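You operate a simulated robot arm through the tools that you are given. There is no shell and no other tool. Be economical: measure what you need, move in short steps, check, and stop when the job is done.

You run a simulated robot arm. Do the job below in one go: nothing can be reset, and whatever is moved stays where it is left.

JOB
Clamp the cam plate and grease its middle with the green dauber.
Fine: take the grease from the pot, put the dauber back, shut the pot again and leave the plate clamped. Set down upright: green dauber. A coat counts when it lies all over at full strength: go over it till it gets no stronger.

It is judged by the outcome, as a careful person would: the job done as asked, and still so three seconds after it is handed in. It fails if anything else is knocked over, pushed out of place, dropped, spilled or broken.

ROBOT AND FRAMES
A 6-joint arm with a fingered hand on a trunk, on a base that drives. Base frame: it is fixed to the floor where the robot stands at the start and does not move with it; the origin is under the middle of the robot, x ahead of it, y to its left, z up; the surface under the hand at the start is at about z = 0.85. Lengths are in m, angles in rad, forces in N, time in s.
With the tool pointing down near the work surface it reaches from about 0.34 to 0.8 m from the robot's upright axis, wherever it stands. Its first joint turns from -2.007 to 2.007 rad. Places, roughly: clamp lever [0.6, 0.1, 0.9]; grease pot [0.5, 0, 0.9]; pot lid [0.5, 0, 0.9]. Payload 4 kg.
Tool frame: the origin (TCP) lies between the finger pads and is the grasp point; the fingertips stand 0.026 m ahead of it; z points along the fingers, y is the line along which they close. Largest opening 0.164 m; the body of the gripper starts 0.073 m behind the TCP. The gripper is a hand of 5 fingers: y runs from the thumb to the fingers, the wrist lies at [0, 0, -0.239] in the tool frame, and closing takes about 1.5 s.
Orientation is that of the tool frame in the base frame, as a unit quaternion [w, x, y, z]. With the fingers straight down and closing along the base's y, the tool's x points along the base's -x, its y along +y and its z along -z.

CONTROLS
- The arm moves only by the tool servo_tool. Its argument "commands" is one flat list of numbers, 7 for each row, row after row: the shift along the tool's x, y, z in m, then the turn, a rotation vector about the tool's x, y, z in rad, then the closure, from 0 (fully open) to 1 (shut). In form: [dx, dy, dz, wx, wy, wz, hand, dx, dy, dz, wx, wy, wz, hand, ...]. A call has 1 to 20 rows; each row shifts and turns the commanded pose from where the row before left it, along the tool's axes as they then stand. Each row takes 0.2 s and may step no farther than 0.05 m and 0.15 rad from the row before; otherwise, or with a gripper value out of range, the whole call is refused. Where a pose cannot be reached the arm comes as near as it can. A force on the tool above 50 N (or 10 N above the force at the start of the call, whichever is more), or a blocked arm, ends the call early, and 0.2 s more pass. Each finger travels about 0.045 m/s and halts on what it meets, pressing with about 30 N; the grip force reading is that of the motor and also rises with nothing between the fingers. The clock runs only during rows and for 0.2 s after the last one: add rows that do not move to give the fingers time. It gives the time, the measured TCP pose, the force on the tool (base axes), the opening and the grip force at its end, in the units of the frame above (readings bear some noise), with the torque about the TCP (base axes, N m) and any sound that the robot's microphone picked up.
- Cameras (640 x 400 px; columns grow to the right, rows downward): "scene" is now at [0.0143, 0.1692, 1.7606]; the picture's right is [-0.20, -0.98, 0.00], its down [-0.72, 0.15, -0.68] and it looks along [0.66, -0.14, -0.74] (base axes); focal length 261 px, centre (320, 200). "wrist" rides on the gripper at [0.051, -0.07, -0.094] in the tool frame; the picture's right is [0.81, 0.59, 0.00], its down [-0.43, 0.60, -0.68] and it looks along [-0.40, 0.55, 0.74] (tool axes); focal length 270 px, centre (320, 200).
- camera(camera): a new picture of that camera. The clock stands still meanwhile.
- raise_lower(by): slides the trunk up (or, below 0, down) by that many m; the arm and the scene camera ride with it, the base frame stays. It gives what a move gives, with no picture.
- steer(legs): drives the robot by 1 to 6 legs, each [ahead, left, turn to the left] in m, m and rad, along the robot's own axes; the way and the turn of a leg run together, so that a leg with both is an arc; at most 1.5 m and 3.142 rad a leg. The arm and the cameras ride along, it lands a little off, and it stops where it bumps. It gives what a move gives.
- preshape(shape): the hand has 5 fingers and takes this shape, open, in about a second: jaw (thumb against the fingers, like two jaws); tri (thumb and two fingers); tip (a fingertip pinch); poke (one finger out to press); point (the index stretched); flat (the hand flat); cup (the hand cupped); fist (a fist). The gripper value then closes the fingers along that shape, each until it touches; the sizes above hold for jaw. It gives what a move gives, with no picture.
- pan_tilt(pan, tilt): turns the head with the scene camera to pan (to the left, within 2.705 rad either way) and tilt (down, from -0.506 to 1.204), counted from straight ahead of the robot. It gives what a move gives.
- probe_pixels(camera, pixels): for up to 12 pixels [column, row] of the newest picture of that camera ("zoom" is the newest enlarged one), the place [x, y, z] in the base frame of the surface seen there, good to about 0.002 m, but the place of the scene camera against the robot may be out by one fixed shift of up to 0.012 m in any direction. The clock stands still meanwhile.
- inspect(camera, box): a new picture of the part [left, top, right, bottom] of that camera's present view, enlarged. The clock stands still meanwhile.
- job_done(): hands the job in; it is judged then, once.

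Go step by step. Measure first, check grasps and placings, and put right what went wrong. The budget is 80 turns and 52 pictures, counting those below and the enlarged ones. Unless the task says otherwise, let go and move clear before handing in, and close with one line.

The tools are called after "Call:" as name(argument=value, ...) on one line, values as JSON. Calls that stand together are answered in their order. servo_tool: Moves the arm, as the interface text tells. Its arguments: {"type":"object","properties":{"commands":{"type":"array"}},"required":["commands"]} The other tools are called the same way: raise_lower (by) slides the trunk up or down; preshape (shape) gives the hand a shape; steer (legs) drives the base; pan_tilt (pan, tilt) turns the head that bears the scene camera; camera (camera) takes a picture; probe_pixels (camera, pixels) gives the place of the surface under pixels of a picture; inspect (camera, box) takes an enlarged picture of a part of a camera's view; job_done () hands the job in.

At the start:

```text
t: 0.0
eef_pos: [0.5162, -0.0502, 1.2347]
ee_rot: [-0.001, 0.001, 1.0, 0.001]
contact_force: [-0.3, 0.0, 0.2]
torque: [-0.01, 0.01, -0.02]
opening: 0.1641
gripper_force: 0.0
shape: jaw
trunk travel left (down, up): [-0.8, 0.19]
robot x, y, heading: [0.0011, 0.0002, -0.002]
head pan, tilt: [-0.202, 0.827]
```

scene: 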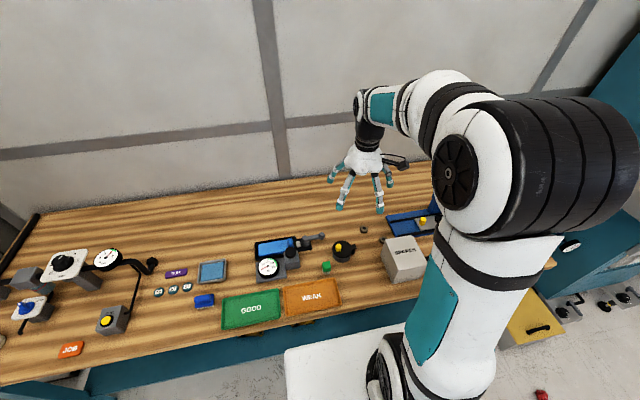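
wrist: 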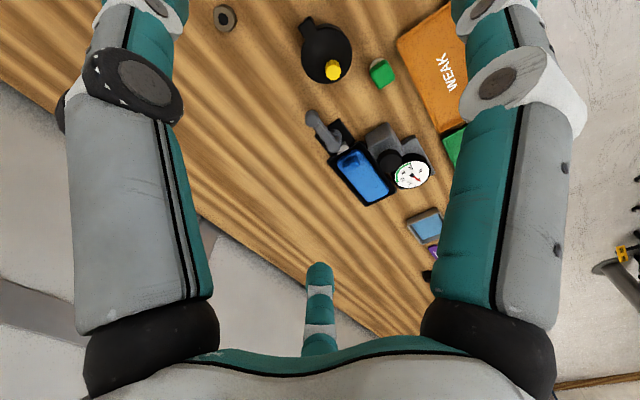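

The scene shows a blue plate in a fixture near (275,248), a black pot with a yellow knob near (343,250) and a green item near (327,267). I'll zoom in on these first.

Call:
inspect(camera="scene", box=[240, 215, 400, 315])

Call:
inspect(camera="wrist", box=[200, 0, 480, 210])

```text
4.00 times, centred on (320, 265) of scene
```

zoom: 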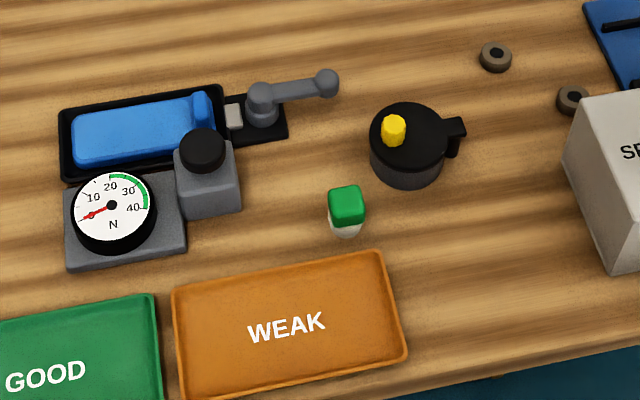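

```text
1.90 times, centred on (340, 105) of wrist
```

zoom: 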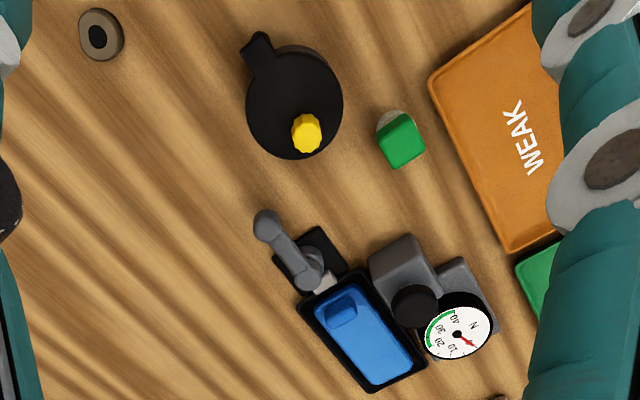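

The lid has a yellow knob and a tab on its far side, and the lever sits beside the blue plate. I'll probe positions and look at the left of the table.

Call:
probe_pixels(camera="zoom", pixels=[[306, 132], [296, 95], [258, 48], [345, 105], [250, 105], [401, 145], [267, 224], [309, 268], [320, 250], [342, 310], [375, 350], [322, 282]])

Call:
inspect(camera="scene", box=[0, 230, 240, 380])

Call:
probe_pixels(camera="scene", pixels=[[338, 247], [345, 247], [354, 246], [327, 266], [321, 236], [306, 240], [269, 249], [290, 243], [298, 243], [291, 252], [267, 267], [310, 258]])

```text
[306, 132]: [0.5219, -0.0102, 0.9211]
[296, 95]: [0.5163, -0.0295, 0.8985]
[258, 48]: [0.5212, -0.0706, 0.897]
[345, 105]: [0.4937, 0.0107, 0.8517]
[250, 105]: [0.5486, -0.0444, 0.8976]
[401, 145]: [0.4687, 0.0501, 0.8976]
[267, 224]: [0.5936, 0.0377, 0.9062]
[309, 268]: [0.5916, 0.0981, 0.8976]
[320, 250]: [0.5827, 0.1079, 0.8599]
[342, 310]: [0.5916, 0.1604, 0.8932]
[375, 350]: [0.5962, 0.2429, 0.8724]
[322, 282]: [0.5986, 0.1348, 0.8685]
```

```text
2.67 times, centred on (120, 305) of scene
```

zoom: 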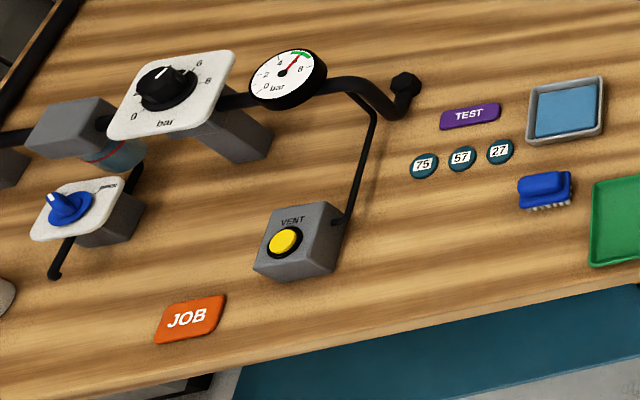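

```text
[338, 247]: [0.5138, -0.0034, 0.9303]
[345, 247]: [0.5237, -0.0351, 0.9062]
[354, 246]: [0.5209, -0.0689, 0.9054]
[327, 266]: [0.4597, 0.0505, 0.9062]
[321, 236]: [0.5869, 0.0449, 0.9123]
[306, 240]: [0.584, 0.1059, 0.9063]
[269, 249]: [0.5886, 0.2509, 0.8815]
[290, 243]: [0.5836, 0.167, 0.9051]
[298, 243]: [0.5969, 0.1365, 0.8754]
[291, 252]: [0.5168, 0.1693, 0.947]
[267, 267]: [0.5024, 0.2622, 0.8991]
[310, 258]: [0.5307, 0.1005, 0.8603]
```

Things are well located; the wrist camera readings are the more trustworthy. I'll lower the hand 0.13 m to see the pot hinge and clamp mechanism up close.

Call:
servo_tool(commands=[0, 0, 0.045, 0, 0, 0, 0, 0, 0, 0.045, 0, 0, 0, 0, 0, 0, 0.04, 0, 0, 0, 0])

Call:
camera(camera="wrist")

```text
t: 0.8
eef_pos: [0.5158, -0.0499, 1.1008]
ee_rot: [0.0, 0.0, 1.0, 0.0]
contact_force: [0.2, 0.4, -0.2]
torque: [0.01, 0.03, 0.01]
opening: 0.1639
gripper_force: 0.1
shape: jaw
trunk travel left (down, up): [-0.8, 0.19]
robot x, y, heading: [0.0016, 0.0004, 0.001]
head pan, tilt: [-0.202, 0.827]
```

```text
46 pictures are left
```

wrist: 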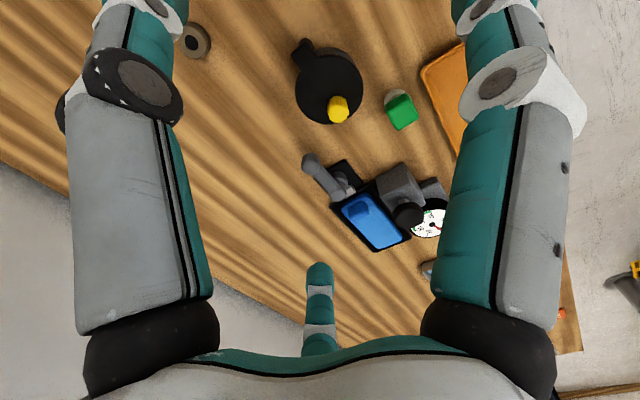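

Call:
inspect(camera="wrist", box=[280, 25, 460, 150])

Call:
inspect(camera="wrist", box=[290, 140, 450, 260])

```text
3.20 times, centred on (370, 88) of wrist
```

zoom: 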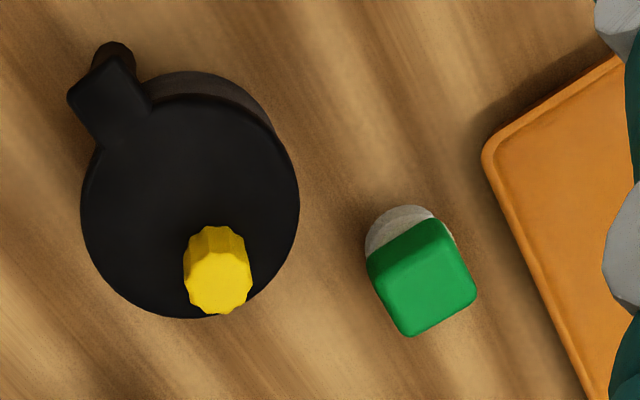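

```text
3.33 times, centred on (370, 200) of wrist
```

zoom: 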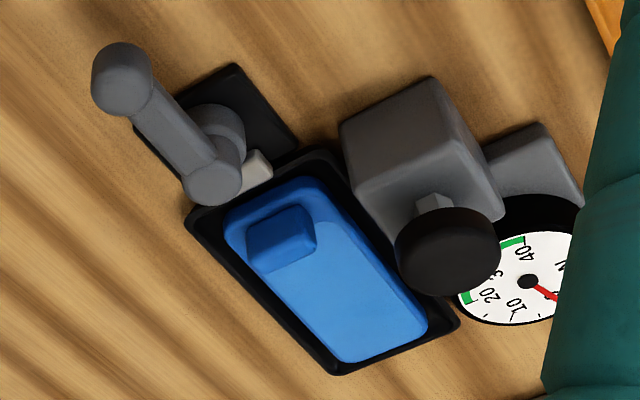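

The lid looks like a disc swivelling on a side post, and the clamp lever like a swing arm on a vertical post. I'll check the hand's form before approaching the lever.

Call:
inspect(camera="scene", box=[280, 120, 440, 270])

```text
2.67 times, centred on (360, 195) of scene
```

zoom: 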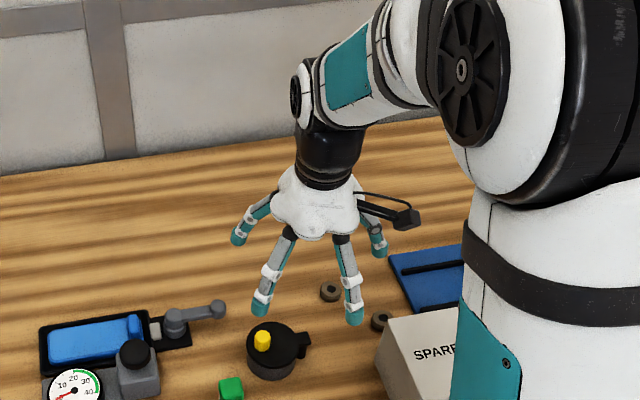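

The hand's spread fingers are wide in jaw shape. I'll try the poke shape and view it, as a narrow pusher for the lever.

Call:
preshape(shape="poke")

Call:
inspect(camera="scene", box=[280, 120, 440, 270])

Call:
camera(camera="wrist")

```text
t: 1.7
eef_pos: [0.5151, -0.0507, 1.1016]
ee_rot: [0.001, -0.001, 1.0, 0.001]
contact_force: [0.3, -0.3, -0.1]
torque: [0.01, -0.02, -0.01]
opening: 0.0001
gripper_force: 0.1
shape: poke
trunk travel left (down, up): [-0.8, 0.19]
robot x, y, heading: [-0.0027, 0.0065, 0.002]
head pan, tilt: [-0.202, 0.827]
```

```text
2.67 times, centred on (360, 195) of scene
```

zoom: 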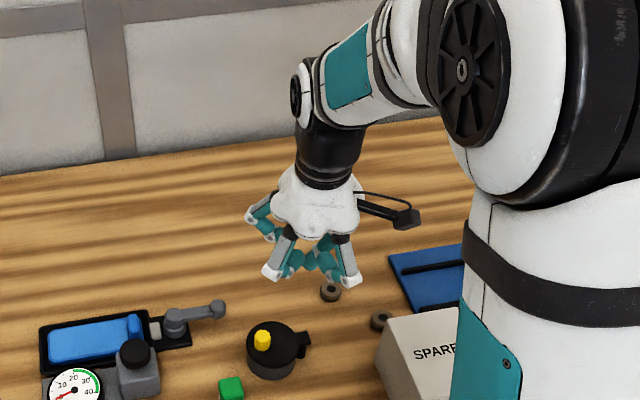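

```text
41 pictures are left
```

wrist: 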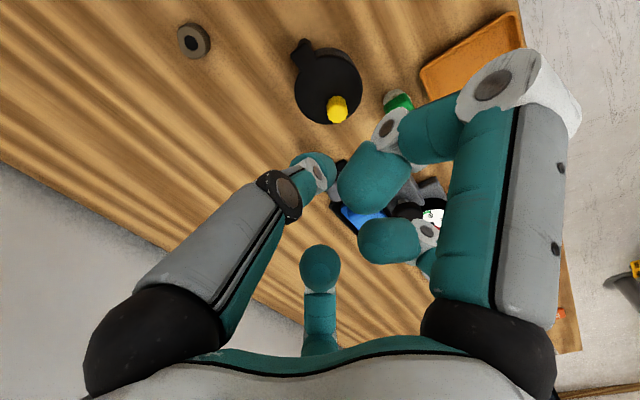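

All fingers are bent, with the left one at (312,165) perhaps the poking tip. I'll probe fingertip places.

Call:
probe_pixels(camera="wrist", pixels=[[310, 162], [326, 172], [284, 195], [370, 180], [385, 240], [320, 265], [490, 85], [440, 130], [350, 185]])

```text
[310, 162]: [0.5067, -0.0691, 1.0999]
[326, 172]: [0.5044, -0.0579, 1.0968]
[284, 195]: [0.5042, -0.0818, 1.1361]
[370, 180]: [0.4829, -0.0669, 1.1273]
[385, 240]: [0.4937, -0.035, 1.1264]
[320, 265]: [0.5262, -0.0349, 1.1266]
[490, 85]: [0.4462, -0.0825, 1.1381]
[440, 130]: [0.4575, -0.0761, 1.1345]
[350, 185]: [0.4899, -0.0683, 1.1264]
```

Poke curls things near the TCP with little protrusion. I'll try the tip pinch, half closed, which should suit the knobs.

Call:
preshape(shape="tip")

Call:
servo_tool(commands=[0, 0, 0, 0, 0, 0, 0.5, 0, 0, 0, 0, 0, 0, 0.5, 0, 0, 0, 0, 0, 0, 0.5, 0, 0, 0, 0, 0, 0, 0.5])

Call:
camera(camera="wrist")

Call:
inspect(camera="scene", box=[280, 120, 440, 270])

```text
t: 2.6
eef_pos: [0.5154, -0.0499, 1.1013]
ee_rot: [0.0, 0.0, 1.0, 0.0]
contact_force: [0.8, 0.1, 1.0]
torque: [-0.01, 0.01, 0.04]
opening: 0.1638
gripper_force: 0.0
shape: tip
trunk travel left (down, up): [-0.8, 0.19]
robot x, y, heading: [-0.0021, 0.0015, 0.003]
head pan, tilt: [-0.202, 0.827]
```

```text
t: 3.6
eef_pos: [0.5141, -0.0503, 1.101]
ee_rot: [0.0, 0.0, 1.0, 0.0]
contact_force: [0.2, 0.1, -0.5]
torque: [0.02, -0.01, 0.04]
opening: 0.0823
gripper_force: 0.1
shape: tip
trunk travel left (down, up): [-0.8, 0.19]
robot x, y, heading: [0.0013, 0.0007, 0.0]
head pan, tilt: [-0.202, 0.827]
```

```text
40 pictures are left
```

wrist: 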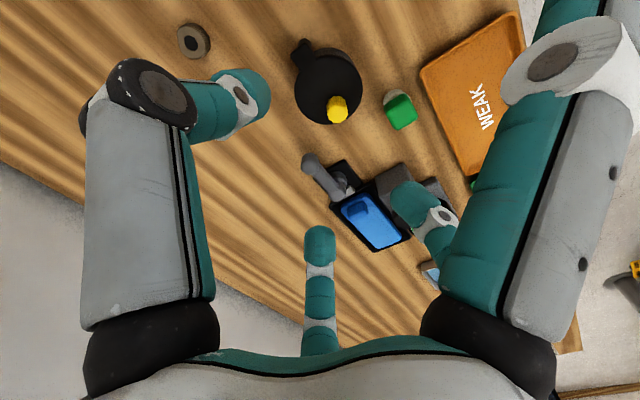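

```text
2.67 times, centred on (360, 195) of scene
```

zoom: 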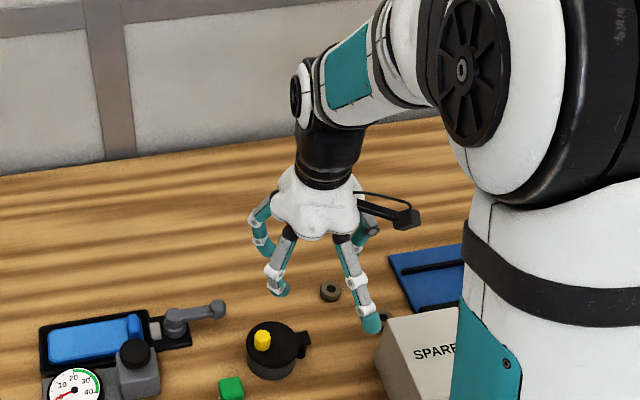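

In tip shape one finger sticks out straight, which is risky. I'll check jaw partly closed, since its sizes are given.

Call:
preshape(shape="jaw")

Call:
servo_tool(commands=[0, 0, 0, 0, 0, 0, 0.75, 0, 0, 0, 0, 0, 0, 0.75, 0, 0, 0, 0, 0, 0, 0.75, 0, 0, 0, 0, 0, 0, 0.75, 0, 0, 0, 0, 0, 0, 0.75, 0, 0, 0, 0, 0, 0, 0.75])

Call:
camera(camera="wrist")

Call:
inspect(camera="scene", box=[280, 120, 440, 270])

```text
t: 4.5
eef_pos: [0.5144, -0.0501, 1.1008]
ee_rot: [0.0, 0.0, 1.0, -0.001]
contact_force: [0.1, -0.5, -1.0]
torque: [-0.02, 0.01, -0.01]
opening: 0.1638
gripper_force: 0.0
shape: jaw
trunk travel left (down, up): [-0.8, 0.19]
robot x, y, heading: [0.0018, 0.0043, 0.004]
head pan, tilt: [-0.202, 0.827]
```

```text
t: 5.9
eef_pos: [0.5159, -0.0508, 1.1013]
ee_rot: [-0.001, -0.001, 1.0, 0.0]
contact_force: [0.1, 0.0, -0.1]
torque: [-0.01, -0.02, 0.01]
opening: 0.0415
gripper_force: 0.0
shape: jaw
trunk travel left (down, up): [-0.8, 0.19]
robot x, y, heading: [0.0021, 0.0028, -0.001]
head pan, tilt: [-0.202, 0.827]
```

```text
38 pictures are left
```

wrist: 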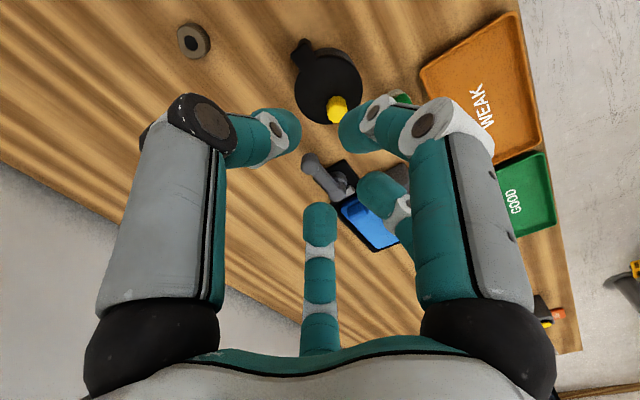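

```text
2.67 times, centred on (360, 195) of scene
```

zoom: 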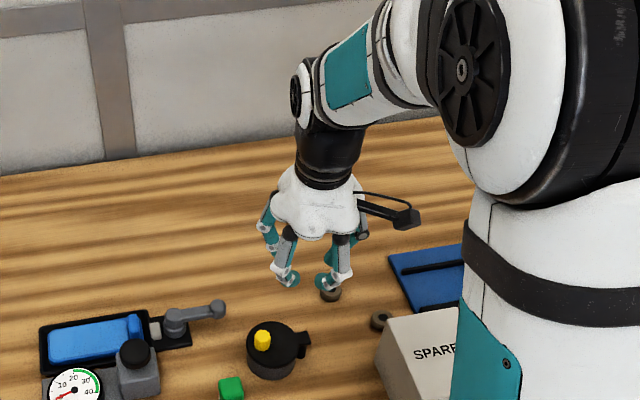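

Now fingers approach one another. I'll probe the tips to know their spread along tool x.

Call:
probe_pixels(camera="wrist", pixels=[[288, 130], [245, 140], [352, 130], [395, 108], [375, 190], [320, 220], [435, 120], [320, 275], [400, 215]])

```text
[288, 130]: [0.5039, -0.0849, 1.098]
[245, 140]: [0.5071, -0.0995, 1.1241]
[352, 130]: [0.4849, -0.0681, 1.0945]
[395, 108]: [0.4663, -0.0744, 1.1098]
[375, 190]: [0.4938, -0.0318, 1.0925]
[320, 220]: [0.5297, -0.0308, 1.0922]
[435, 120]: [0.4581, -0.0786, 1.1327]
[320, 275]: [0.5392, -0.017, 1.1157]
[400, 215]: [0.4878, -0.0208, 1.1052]
```

Jaw at 0.75 leaves about a 0.04 m cage, about 0.07 m wide. I'll move above the lever knob (0.594,0.038) and turn the hand 90° so it closes along x around the lever.

Call:
servo_tool(commands=[-0.026, 0.0295, 0, 0, 0, 0, 0.75, -0.026, 0.0295, 0, 0, 0, 0, 0.75, -0.026, 0.0295, 0, 0, 0, 0, 0.75, 0, 0, 0, 0, 0, -0.1428, 0.75, 0, 0, 0, 0, 0, -0.1428, 0.75, 0, 0, 0, 0, 0, -0.1428, 0.75, 0, 0, 0, 0, 0, -0.1428, 0.75, 0, 0, 0, 0, 0, -0.1428, 0.75, 0, 0, 0, 0, 0, -0.1428, 0.75, 0, 0, 0, 0, 0, -0.1428, 0.75, 0, 0, 0, 0, 0, -0.1428, 0.75, 0, 0, 0, 0, 0, -0.1428, 0.75, 0, 0, 0, 0, 0, -0.1428, 0.75, 0, 0, 0, 0, 0, -0.1428, 0.75, 0, 0, 0, 0, 0, 0, 0.75])

Call:
camera(camera="wrist")

```text
t: 9.1
eef_pos: [0.5911, 0.0509, 1.1031]
ee_rot: [-0.005, -0.703, 0.711, -0.006]
contact_force: [-0.9, -0.1, -0.2]
torque: [0.01, 0.0, -0.02]
opening: 0.0415
gripper_force: 0.1
shape: jaw
out of reach, approached as far as the arm can: row 14
trunk travel left (down, up): [-0.8, 0.19]
robot x, y, heading: [-0.0014, 0.0022, 0.003]
head pan, tilt: [-0.202, 0.827]
```

```text
36 pictures are left
```

wrist: 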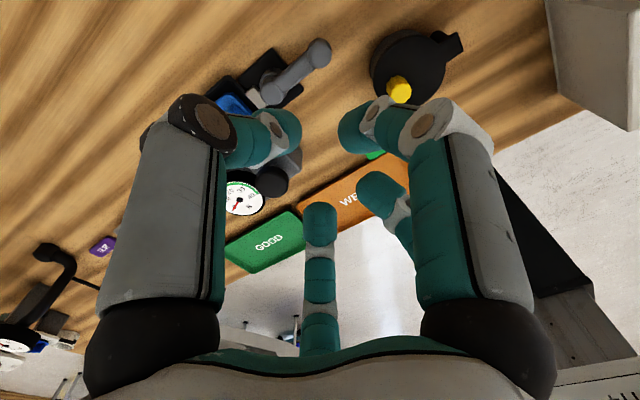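

The last step hit a limit, leaving the hand 13 mm off in y. I'll turn back 0.3 rad (a 70° heading is enough) and recheck.

Call:
servo_tool(commands=[0, 0, 0, 0, 0, 0.1, 0.75, 0, 0, 0, 0, 0, 0.1, 0.75, 0, 0, 0, 0, 0, 0.1, 0.75, 0, 0, 0, 0, 0, 0, 0.75])

```text
t: 10.1
eef_pos: [0.5918, 0.0526, 1.1017]
ee_rot: [-0.001, -0.592, 0.806, 0.0]
contact_force: [-1.0, -0.3, 0.1]
torque: [-0.03, -0.01, 0.03]
opening: 0.0415
gripper_force: 0.1
shape: jaw
trunk travel left (down, up): [-0.8, 0.19]
robot x, y, heading: [-0.0013, 0.0024, -0.003]
head pan, tilt: [-0.202, 0.827]
```

I'll correct to the lever knob with a slightly wider cage (0.6) and descend most of the way, then check.

Call:
servo_tool(commands=[0.0132, -0.006, 0, 0, 0, 0, 0.6, 0, 0, 0.04, 0, 0, 0, 0.6, 0, 0, 0.04, 0, 0, 0, 0.6, 0, 0, 0.04, 0, 0, 0, 0.6, 0, 0, 0, 0, 0, 0, 0.6])

Call:
camera(camera="wrist")

Call:
inspect(camera="scene", box=[240, 180, 400, 280])

```text
t: 11.3
eef_pos: [0.5933, 0.0383, 0.9816]
ee_rot: [0.001, -0.593, 0.805, 0.0]
contact_force: [-0.1, -0.2, -0.4]
torque: [-0.01, 0.0, 0.0]
opening: 0.0651
gripper_force: 0.1
shape: jaw
trunk travel left (down, up): [-0.8, 0.19]
robot x, y, heading: [0.0007, -0.0015, -0.001]
head pan, tilt: [-0.202, 0.827]
```

```text
35 pictures are left
```

wrist: 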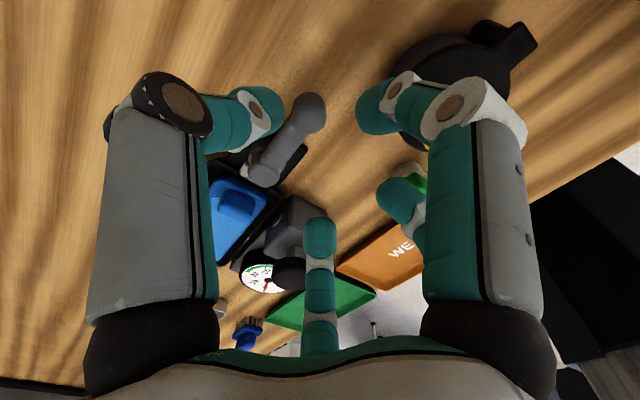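

```text
4.00 times, centred on (320, 230) of scene
```

zoom: 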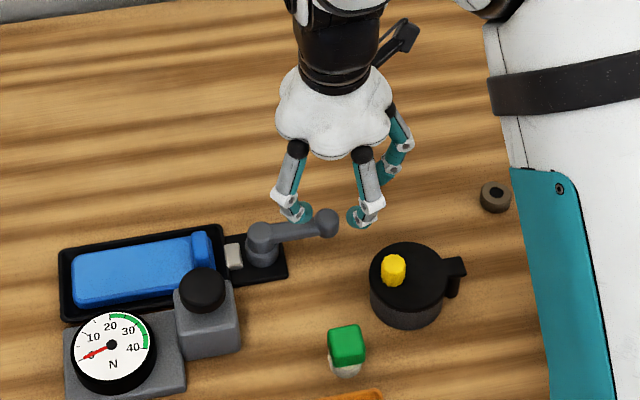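

The knob at wrist pixel (310,110) lies straight below the TCP. Descending to put the fingers around it.

Call:
servo_tool(commands=[0, 0, 0.025, 0, 0, 0, 0.6, 0, 0, 0.025, 0, 0, 0, 0.6, 0, 0, 0.022, 0, 0, 0, 0.6, 0, 0, 0, 0, 0, 0, 0.6])

Call:
camera(camera="wrist")

```text
t: 12.3
eef_pos: [0.5943, 0.04, 0.9109]
ee_rot: [0.0, -0.593, 0.805, 0.0]
contact_force: [0.3, -0.3, -1.2]
torque: [0.03, -0.04, -0.02]
opening: 0.0651
gripper_force: 0.1
shape: jaw
trunk travel left (down, up): [-0.8, 0.19]
robot x, y, heading: [-0.0024, -0.0013, 0.003]
head pan, tilt: [-0.202, 0.827]
```

```text
33 pictures are left
```

wrist: 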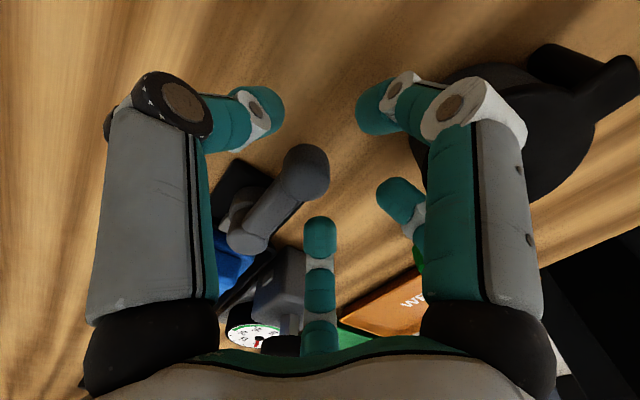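

The knob is caged. I'll close a little and push gently toward +x, watching the force.

Call:
servo_tool(commands=[0, 0, 0, 0, 0, 0, 0.72, 0, 0, 0, 0, 0, 0, 0.72, -0.003, -0.0095, 0, 0, 0, 0, 0.72, -0.003, -0.0095, 0, 0, 0, 0, 0.72, -0.003, -0.0095, 0, 0, 0, 0, 0.72, -0.0015, -0.005, 0, 0, 0, 0, 0.72, 0, 0, 0, 0, 0, 0, 0.72])

Call:
camera(camera="wrist")

```text
t: 13.9
eef_pos: [0.6266, 0.038, 0.9127]
ee_rot: [0.0, -0.593, 0.805, 0.0]
contact_force: [-14.0, -0.6, 4.2]
torque: [0.1, 0.38, 0.39]
opening: 0.0477
gripper_force: 0.0
shape: jaw
trunk travel left (down, up): [-0.8, 0.19]
robot x, y, heading: [-0.0019, 0.0011, -0.001]
head pan, tilt: [-0.202, 0.827]
```

```text
32 pictures are left
```

wrist: 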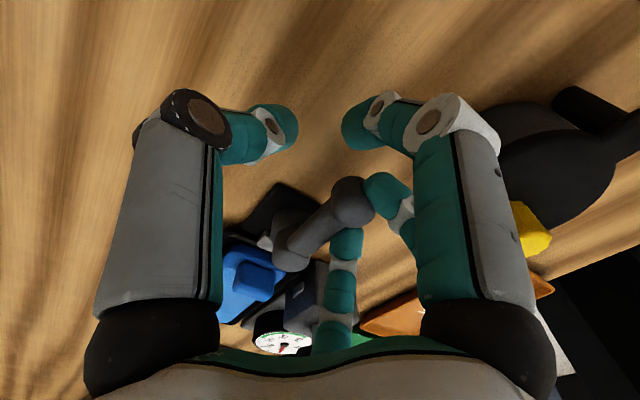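

There are 14 N of resistance; I'll probe whether the knob at (350,200) has moved from (0.594,0.038).

Call:
probe_pixels(camera="wrist", pixels=[[350, 198], [290, 248], [320, 222], [265, 243], [372, 185]])

```text
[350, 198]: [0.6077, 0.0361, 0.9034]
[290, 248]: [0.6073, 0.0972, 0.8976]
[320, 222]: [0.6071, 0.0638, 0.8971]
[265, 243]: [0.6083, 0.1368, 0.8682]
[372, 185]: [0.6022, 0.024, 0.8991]
```

The readings hint everything shifted +x by about 0.012, so the clamp body may be sliding. I'll check the fixture in the scene view.

Call:
inspect(camera="scene", box=[240, 180, 400, 280])

Call:
probe_pixels(camera="wrist", pixels=[[250, 275], [232, 290], [228, 310], [285, 345]])

Call:
probe_pixels(camera="zoom", pixels=[[113, 272], [85, 350], [205, 288], [260, 234], [328, 220], [200, 245], [390, 270], [410, 275]])

```text
4.00 times, centred on (320, 230) of scene
```

zoom: 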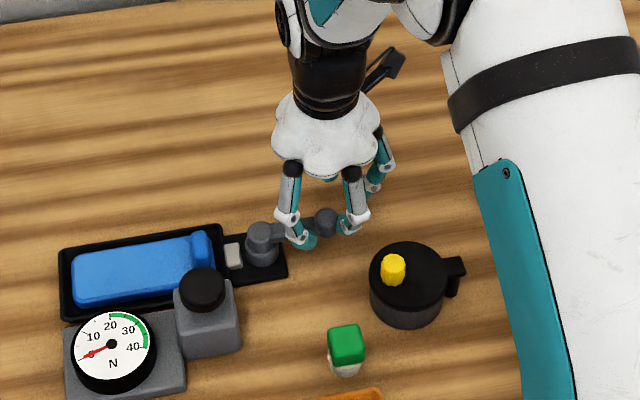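

```text
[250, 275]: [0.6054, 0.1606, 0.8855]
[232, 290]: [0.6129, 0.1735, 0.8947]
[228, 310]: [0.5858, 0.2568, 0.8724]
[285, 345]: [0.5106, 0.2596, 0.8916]
```

```text
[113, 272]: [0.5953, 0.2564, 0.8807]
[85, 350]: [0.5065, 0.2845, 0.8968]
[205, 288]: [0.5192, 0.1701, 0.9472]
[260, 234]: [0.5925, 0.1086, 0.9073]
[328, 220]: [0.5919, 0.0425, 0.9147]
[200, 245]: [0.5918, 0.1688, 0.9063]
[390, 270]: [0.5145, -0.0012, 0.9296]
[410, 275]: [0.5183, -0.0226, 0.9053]
```

The scene shows the clamp and lever did not budge, so +x is blocked or stiff. I'll try -x with the same gentleness.

Call:
servo_tool(commands=[0.006, 0.019, 0, 0, 0, 0, 0.72, 0.006, 0.019, 0, 0, 0, 0, 0.72, 0.003, 0.0095, 0, 0, 0, 0, 0.72, 0.0015, 0.005, 0, 0, 0, 0, 0.72, 0.0015, 0.005, 0, 0, 0, 0, 0.72, 0.0015, 0.005, 0, 0, 0, 0, 0.72, 0, 0, 0, 0, 0, 0, 0.72])

Call:
inspect(camera="scene", box=[240, 180, 400, 280])

```text
t: 15.5
eef_pos: [0.5644, 0.0391, 0.91]
ee_rot: [0.0, -0.593, 0.805, 0.0]
contact_force: [3.5, 0.8, 1.0]
torque: [0.02, -0.08, -0.1]
opening: 0.0461
gripper_force: 0.0
shape: jaw
trunk travel left (down, up): [-0.8, 0.19]
robot x, y, heading: [-0.003, -0.0033, 0.002]
head pan, tilt: [-0.202, 0.827]
```

```text
4.00 times, centred on (320, 230) of scene
```

zoom: 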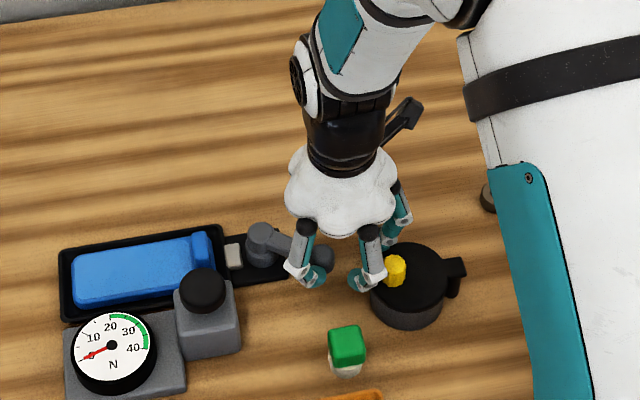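

The lever swings freely toward -x (knob now near (315,262) in the zoom). I'll follow its arc, rotating with it, for about 35° more and recheck clearance to the gauge block.

Call:
servo_tool(commands=[-0.008, 0, 0, 0, 0, 0, 0.75, -0.0025, 0.008, 0, 0, 0, 0.15, 0.75, -0.0025, 0.008, 0, 0, 0, 0.15, 0.75, -0.0025, 0.008, 0, 0, 0, 0.15, 0.75, -0.0025, 0.008, 0, 0, 0, 0.15, 0.75, 0, 0, 0, 0, 0, 0, 0.75])

Call:
camera(camera="wrist")

Call:
inspect(camera="scene", box=[240, 180, 400, 280])

```text
t: 16.9
eef_pos: [0.5424, 0.0699, 0.9099]
ee_rot: [0.0, -0.328, 0.945, 0.0]
contact_force: [-0.5, -2.3, -0.6]
torque: [-0.05, 0.03, -0.06]
opening: 0.0412
gripper_force: 0.1
shape: jaw
trunk travel left (down, up): [-0.8, 0.19]
robot x, y, heading: [-0.0004, -0.001, -0.003]
head pan, tilt: [-0.202, 0.827]
```

```text
29 pictures are left
```

wrist: 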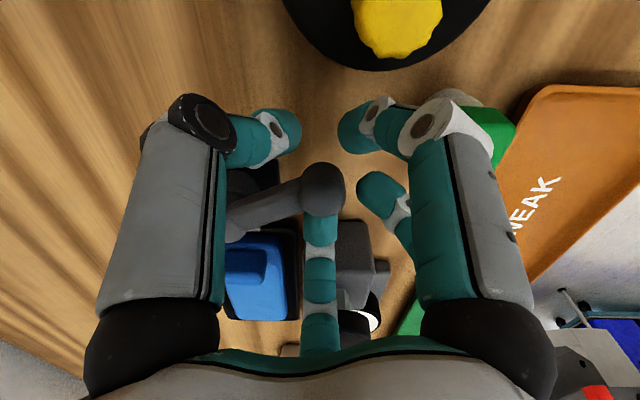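

```text
4.00 times, centred on (320, 230) of scene
```

zoom: 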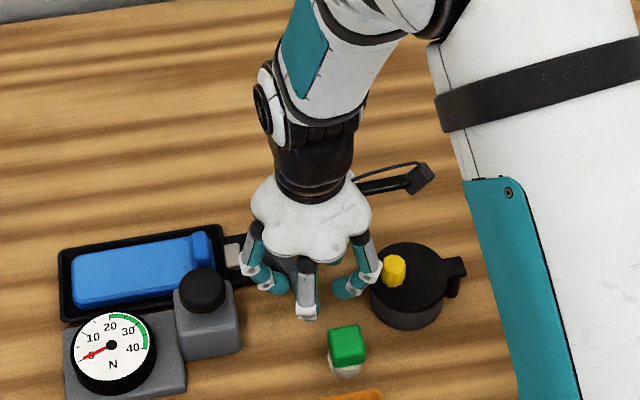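

The lever is about 50° round. I'll probe the gauge block's near corner and the lever before continuing.

Call:
probe_pixels(camera="wrist", pixels=[[322, 185], [245, 220], [345, 225], [345, 260], [380, 275], [368, 225], [385, 190], [320, 230], [260, 260]])

```text
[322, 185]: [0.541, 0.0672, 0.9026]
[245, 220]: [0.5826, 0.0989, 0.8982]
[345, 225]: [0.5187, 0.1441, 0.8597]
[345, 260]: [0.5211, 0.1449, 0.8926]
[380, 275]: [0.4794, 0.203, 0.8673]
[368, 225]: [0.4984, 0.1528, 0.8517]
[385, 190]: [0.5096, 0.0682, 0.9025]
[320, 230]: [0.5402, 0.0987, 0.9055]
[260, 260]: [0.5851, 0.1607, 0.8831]
```

The block face is at y=0.144, so I'll grip the knob firmly (narrower hand) and carry it round to about 90°.

Call:
servo_tool(commands=[0, 0, 0, 0, 0, 0, 1, 0, 0, 0, 0, 0, 0, 1, 0, 0, 0, 0, 0, 0, 1, -0.0006, 0.0083, 0, 0, 0, 0.15, 1, -0.0006, 0.0083, 0, 0, 0, 0.15, 1, -0.0006, 0.0083, 0, 0, 0, 0.15, 1, -0.0006, 0.0083, 0, 0, 0, 0.15, 1, 0, 0, 0, 0, 0, 0, 1])

Call:
camera(camera="wrist")

```text
t: 18.7
eef_pos: [0.5309, 0.0985, 0.9103]
ee_rot: [0.0, -0.033, 0.999, 0.0]
contact_force: [-7.8, -12.7, -3.8]
torque: [-0.37, 0.13, 0.18]
opening: 0.0015
gripper_force: 30.2
shape: jaw
trunk travel left (down, up): [-0.8, 0.19]
robot x, y, heading: [0.0002, -0.0028, -0.001]
head pan, tilt: [-0.202, 0.827]
```

```text
27 pictures are left
```

wrist: 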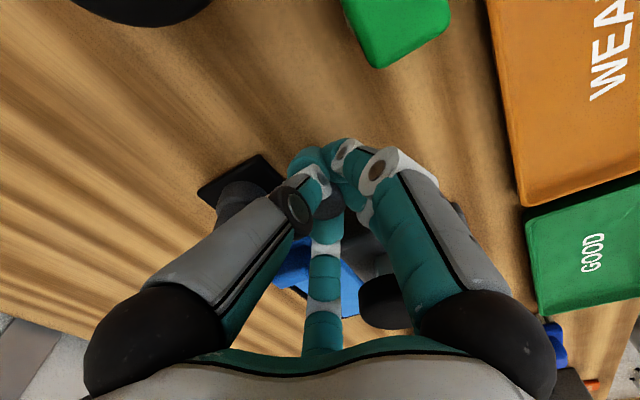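

The opening reads near zero, so the knob slipped between the digits, with 13 N on the hand. I'll look at the lever from the scene camera.

Call:
inspect(camera="scene", box=[260, 200, 360, 270])

Call:
inspect(camera="wrist", box=[190, 120, 430, 300])

```text
5.71 times, centred on (310, 235) of scene
```

zoom: 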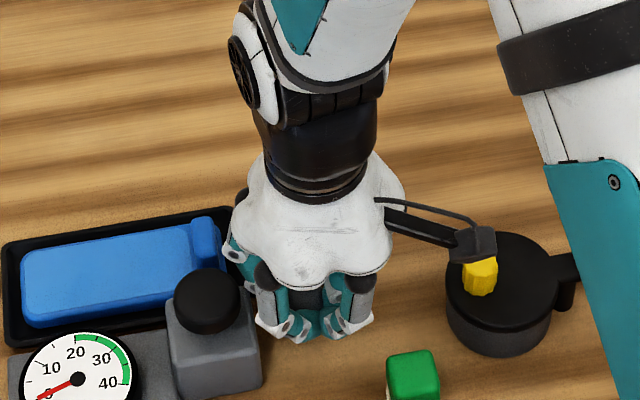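

```text
2.22 times, centred on (310, 210) of wrist
```

zoom: 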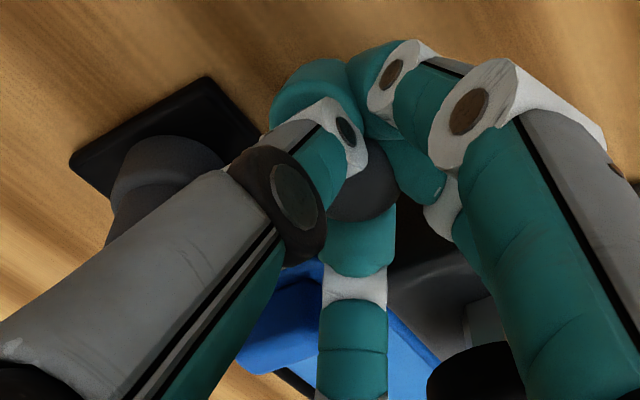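

The knob is still caged at about 80-90°. I'll ease the fingers open a bit and view the lever and pad state.

Call:
servo_tool(commands=[0, 0, 0, 0, 0, 0, 0.75, 0, 0, 0, 0, 0, 0, 0.75, 0, 0, 0, 0, 0, 0, 0.75])

Call:
camera(camera="wrist")

```text
t: 19.5
eef_pos: [0.5318, 0.1011, 0.9104]
ee_rot: [0.0, -0.036, 0.999, 0.0]
contact_force: [0.1, -1.6, 1.7]
torque: [0.04, -0.03, -0.05]
opening: 0.041
gripper_force: 0.0
shape: jaw
trunk travel left (down, up): [-0.8, 0.19]
robot x, y, heading: [0.0008, 0.0003, -0.001]
head pan, tilt: [-0.202, 0.827]
```

```text
24 pictures are left
```

wrist: 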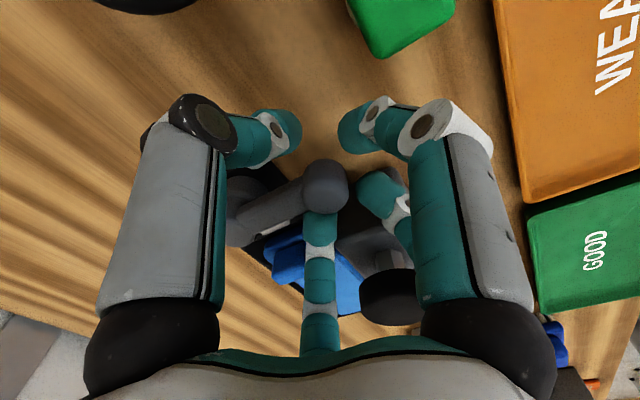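

The lever is around 90° now. I'll rise clear and look at the pad and lever unobstructed.

Call:
servo_tool(commands=[0, 0, -0.04, 0, 0, 0, 0.75, 0.02, -0.03, -0.04, 0, 0, 0, 0.75, 0.02, -0.03, -0.03, 0, 0, 0, 0.75, 0, 0, 0, 0, 0, 0, 0.75])

Call:
inspect(camera="wrist", box=[220, 70, 440, 230])

```text
refused: row 2 steps farther than a row can; nothing moved
```

```text
2.50 times, centred on (330, 150) of wrist
```

zoom: 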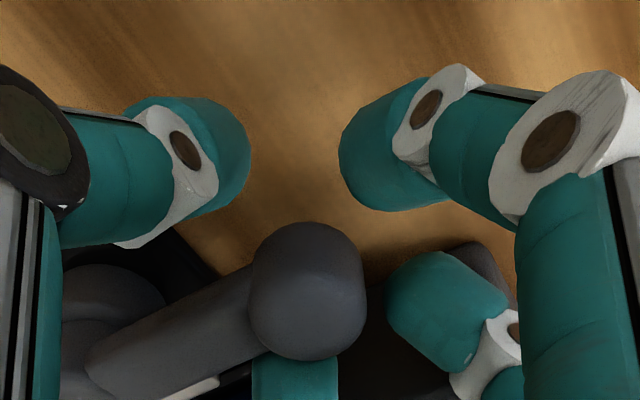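

That move was refused for step size. Retrying with smaller steps, mostly upward.

Call:
servo_tool(commands=[0, 0, -0.045, 0, 0, 0, 0.7, 0, 0, -0.045, 0, 0, 0, 0.7, 0.01, -0.03, -0.03, 0, 0, 0, 0.7, 0.01, -0.03, -0.02, 0, 0, 0, 0.7, 0, 0, 0, 0, 0, 0, 0.7])

Call:
camera(camera="wrist")

```text
t: 20.7
eef_pos: [0.5158, 0.0403, 1.0491]
ee_rot: [0.0, -0.035, 0.999, -0.001]
contact_force: [0.2, 0.3, 0.3]
torque: [0.02, 0.04, 0.0]
opening: 0.049
gripper_force: 0.1
shape: jaw
trunk travel left (down, up): [-0.8, 0.19]
robot x, y, heading: [-0.0, -0.0011, -0.0]
head pan, tilt: [-0.202, 0.827]
```

```text
22 pictures are left
```

wrist: 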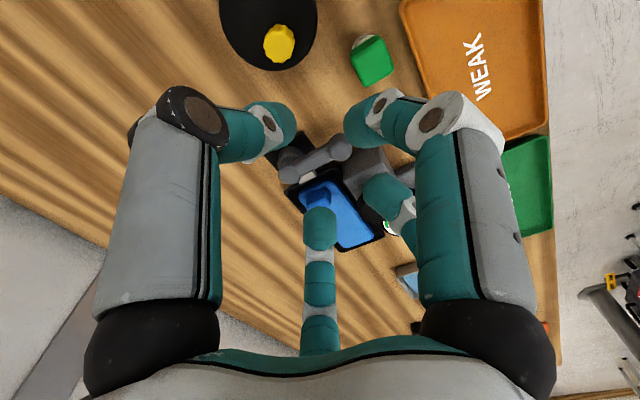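

The lever is visible: pivot (292,163), knob (341,148), pad about (308,176). Probing.

Call:
probe_pixels(camera="wrist", pixels=[[341, 147], [291, 170], [308, 177], [313, 185], [322, 190], [300, 190], [340, 195], [350, 235], [375, 230], [360, 210], [279, 45], [372, 62]])

Call:
inspect(camera="wrist", box=[265, 125, 395, 255])

```text
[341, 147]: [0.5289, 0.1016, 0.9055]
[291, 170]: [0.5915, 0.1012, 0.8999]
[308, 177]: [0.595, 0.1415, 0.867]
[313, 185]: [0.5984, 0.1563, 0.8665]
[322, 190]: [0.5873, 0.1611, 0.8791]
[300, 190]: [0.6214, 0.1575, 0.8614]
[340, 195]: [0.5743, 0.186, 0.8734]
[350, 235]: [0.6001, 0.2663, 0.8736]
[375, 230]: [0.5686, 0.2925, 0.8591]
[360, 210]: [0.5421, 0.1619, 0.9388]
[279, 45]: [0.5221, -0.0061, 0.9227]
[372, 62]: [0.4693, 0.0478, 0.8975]
```

```text
3.08 times, centred on (330, 190) of wrist
```

zoom: 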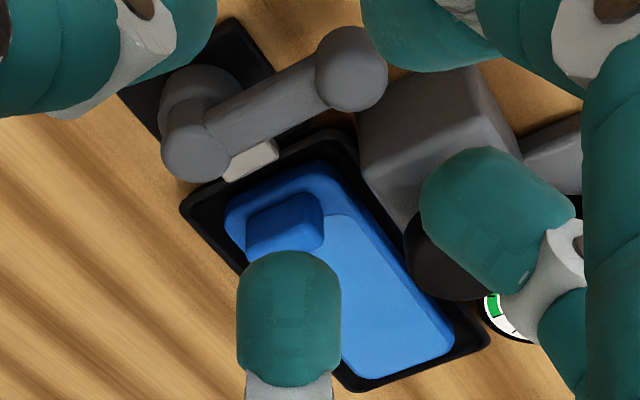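

The knob has gone 90° (now at (0.529,0.102)). I'll check whether it is at its stop by pressing it further toward +y with the closed hand from the -y side.

Call:
servo_tool(commands=[-0.02, 0.008, 0, 0, 0, 0, 1, 0, 0, 0, 0, 0, 0, 1, 0, 0, 0.045, 0, 0, 0, 1, 0, 0, 0.045, 0, 0, 0, 1, 0, 0, 0.047, 0, 0, 0, 1, 0, 0.006, 0, 0, 0, 0, 1, 0, 0.006, 0, 0, 0, 0, 1, 0, 0.006, 0, 0, 0, 0, 1, 0, 0.005, 0, 0, 0, 0, 1, 0, 0, 0, 0, 0, 0, 1])

```text
t: 22.9
eef_pos: [0.5321, 0.072, 0.9128]
ee_rot: [0.0, -0.036, 0.999, 0.001]
contact_force: [-0.4, 0.2, -0.7]
torque: [0.01, 0.01, -0.03]
opening: 0.0002
gripper_force: 30.2
shape: jaw
trunk travel left (down, up): [-0.8, 0.19]
robot x, y, heading: [-0.0045, 0.0006, 0.002]
head pan, tilt: [-0.202, 0.827]
```

Call:
servo_tool(commands=[0, 0.005, 0, 0, 0, 0, 1, 0, 0.005, 0, 0, 0, 0, 1, 0, 0.005, 0, 0, 0, 0, 1, 0, 0.003, 0, 0, 0, 0, 1, 0, 0, 0, 0, 0, 0, 1])

Call:
camera(camera="wrist")

```text
t: 24.1
eef_pos: [0.5312, 0.0854, 0.9135]
ee_rot: [0.0, -0.035, 0.999, 0.001]
contact_force: [0.6, -26.0, 2.0]
torque: [-0.39, -0.02, -0.02]
opening: 0.0
gripper_force: 30.0
shape: jaw
trunk travel left (down, up): [-0.8, 0.19]
robot x, y, heading: [-0.0009, -0.0047, 0.003]
head pan, tilt: [-0.202, 0.827]
```

```text
20 pictures are left
```

wrist: 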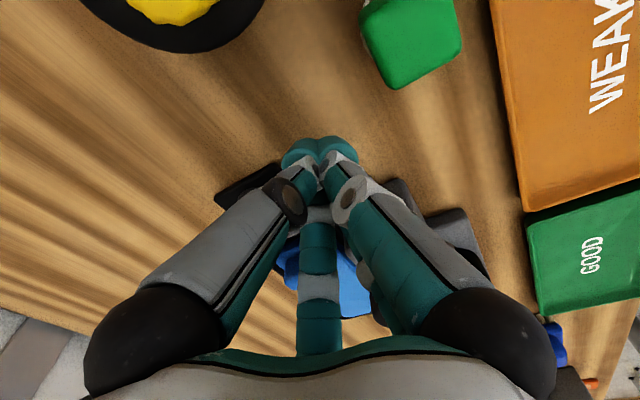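

With 26 N the lever doesn't move further: it is at its 90° stop, so the plate should be clamped. Next I'll move to the -x side of the lid knob and test whether the lid swivels.

Call:
servo_tool(commands=[0, -0.02, 0, 0, 0, 0, 1, 0, 0, -0.045, 0, 0, 0.07, 1, 0, 0, -0.045, 0, 0, 0, 1, 0.024, -0.024, 0, 0, 0, 0, 1, 0.024, -0.024, 0, 0, 0, 0, 1, 0.024, -0.024, 0, 0, 0, 0, 1, 0, 0, 0, 0, 0, 0, 1])

Call:
camera(camera="wrist")

```text
t: 25.7
eef_pos: [0.4632, -0.004, 1.0044]
ee_rot: [0.0, 0.0, 1.0, 0.001]
contact_force: [-0.1, 0.0, 0.2]
torque: [0.03, 0.0, 0.02]
opening: 0.0001
gripper_force: 30.2
shape: jaw
trunk travel left (down, up): [-0.8, 0.19]
robot x, y, heading: [0.0018, -0.0006, -0.005]
head pan, tilt: [-0.202, 0.827]
```

```text
19 pictures are left
```

wrist: 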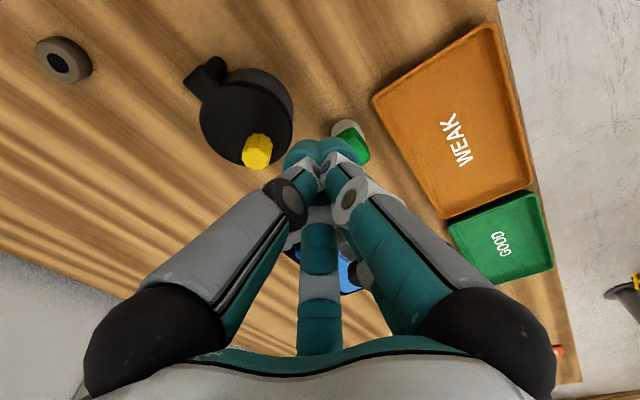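

The lid's tab ends in a round post at (200,75), consistent with a swivel. I'll lower so the tips are just above lid level and push the knob gently toward +x.

Call:
servo_tool(commands=[0, 0, 0.04, 0, 0, 0, 1, 0, 0, 0.034, 0, 0, 0, 1, -0.01, 0, 0, 0, 0, 0, 1, -0.01, 0, 0, 0, 0, 0, 1, -0.008, 0, 0, 0, 0, 0, 1, -0.007, 0, 0, 0, 0, 0, 1, -0.007, 0, 0, 0, 0, 0, 1, 0, 0, 0, 0, 0, 0, 1])

Call:
camera(camera="wrist")

```text
t: 27.5
eef_pos: [0.4974, -0.0035, 0.9302]
ee_rot: [-0.003, 0.0, 1.0, 0.0]
contact_force: [-31.9, -2.7, 2.7]
torque: [0.01, 0.24, -0.11]
opening: 0.0
gripper_force: 29.7
shape: jaw
trunk travel left (down, up): [-0.8, 0.19]
robot x, y, heading: [-0.0024, -0.0017, 0.003]
head pan, tilt: [-0.202, 0.827]
```

```text
18 pictures are left
```

wrist: 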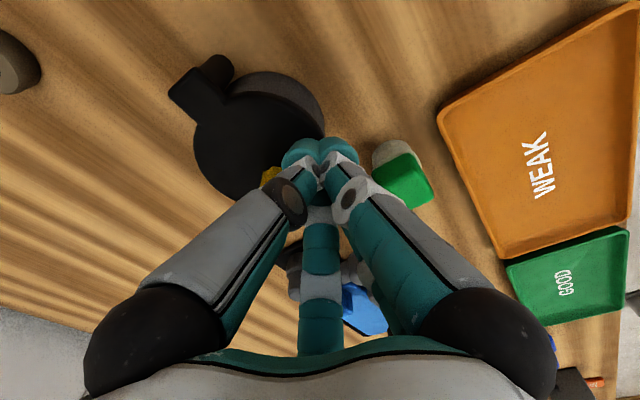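

+x gives 32 N with no motion, so that way is a stop. I'll hop over to the +x side of the knob and push toward -x.

Call:
servo_tool(commands=[0.012, 0, 0, 0, 0, 0, 1, 0, 0, -0.045, 0, 0, 0, 1, -0.03, 0, 0, 0, 0, 0, 1, -0.03, 0, 0, 0, 0, 0, 1, -0.03, 0, 0, 0, 0, 0, 1, 0, 0, 0.045, 0, 0, 0, 1, 0.009, 0, 0, 0, 0, 0, 1, 0.009, 0, 0, 0, 0, 0, 1, 0.007, 0, 0, 0, 0, 0, 1, 0.006, 0, 0, 0, 0, 0, 1, 0.006, 0, 0, 0, 0, 0, 1, 0, 0, 0, 0, 0, 0, 1])

Call:
inspect(camera="scene", box=[280, 200, 400, 285])

```text
t: 30.1
eef_pos: [0.5444, -0.0026, 0.9295]
ee_rot: [0.0, 0.0, 1.0, 0.0]
contact_force: [-0.8, 0.6, -0.1]
torque: [-0.02, 0.03, 0.03]
opening: 0.0
gripper_force: 29.8
shape: jaw
trunk travel left (down, up): [-0.8, 0.19]
robot x, y, heading: [0.0019, 0.0038, 0.001]
head pan, tilt: [-0.202, 0.827]
```

```text
4.71 times, centred on (340, 242) of scene
```

zoom: 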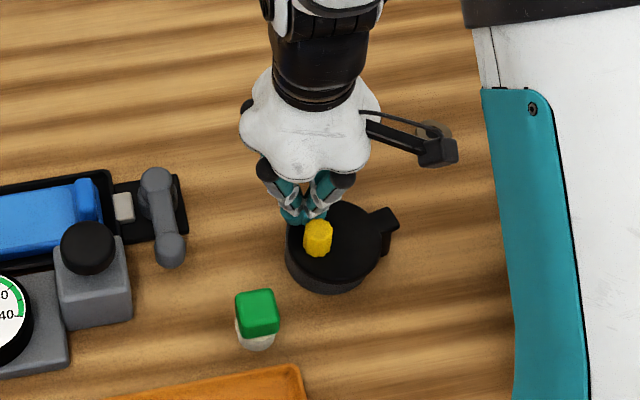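

The hand is beside the knob with no contact yet; lever is visibly across the pad. Pushing on toward -x.

Call:
servo_tool(commands=[0.006, 0, 0, 0, 0, 0, 1, 0.006, 0, 0, 0, 0, 0, 1, 0.006, 0, 0, 0, 0, 0, 1, 0.006, 0, 0, 0, 0, 0, 1, 0, 0, 0, 0, 0, 0, 1])

Call:
inspect(camera="scene", box=[280, 200, 400, 285])

```text
t: 31.3
eef_pos: [0.5214, -0.002, 0.93]
ee_rot: [0.0, 0.0, 1.0, 0.0]
contact_force: [0.1, 0.5, 0.5]
torque: [0.01, -0.03, 0.02]
opening: 0.0001
gripper_force: 30.0
shape: jaw
trunk travel left (down, up): [-0.8, 0.19]
robot x, y, heading: [-0.0031, -0.0013, -0.001]
head pan, tilt: [-0.202, 0.827]
```

```text
4.71 times, centred on (340, 242) of scene
```

zoom: 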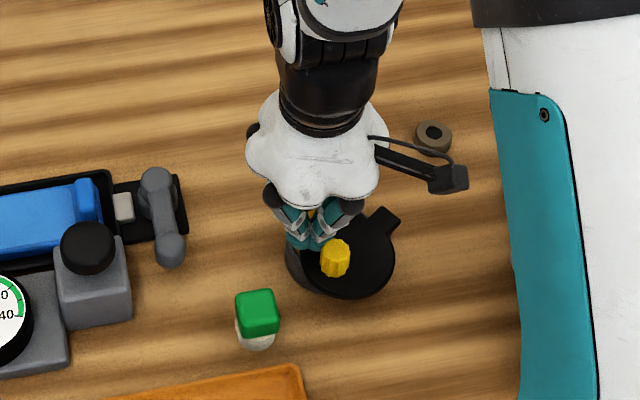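

The lid is swivelling toward -x about its post. I'll follow the arc to about 110°.

Call:
servo_tool(commands=[0.0125, -0.003, 0, 0, 0, 0, 1, 0.0125, -0.003, 0, 0, 0, 0, 1, 0.012, -0.008, 0, 0, 0, 0, 1, 0.012, -0.008, 0, 0, 0, 0, 1, 0.0065, -0.01, 0, 0, 0, 0, 1, 0.0065, -0.01, 0, 0, 0, 0, 1, 0.0025, -0.011, 0, 0, 0, 0, 1, 0.0025, -0.011, 0, 0, 0, 0, 1, 0, 0, 0, 0, 0, 0, 1])

Call:
inspect(camera="scene", box=[280, 200, 400, 285])

```text
t: 33.3
eef_pos: [0.4541, -0.0676, 0.931]
ee_rot: [0.0, -0.001, 1.0, 0.0]
contact_force: [-0.5, -0.3, 0.2]
torque: [0.01, 0.04, -0.05]
opening: 0.0001
gripper_force: 30.0
shape: jaw
trunk travel left (down, up): [-0.8, 0.19]
robot x, y, heading: [0.0012, -0.0017, 0.001]
head pan, tilt: [-0.202, 0.827]
```

```text
4.71 times, centred on (340, 242) of scene
```

zoom: 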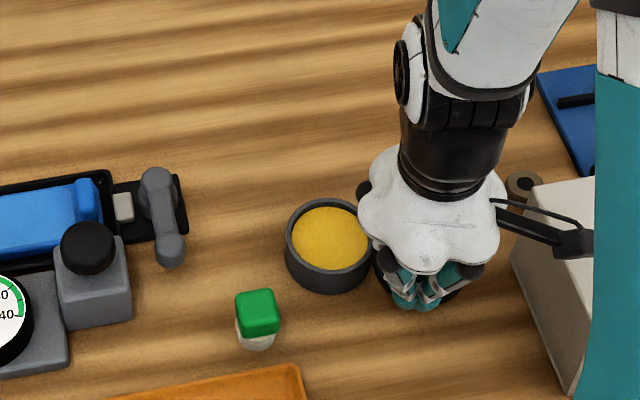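

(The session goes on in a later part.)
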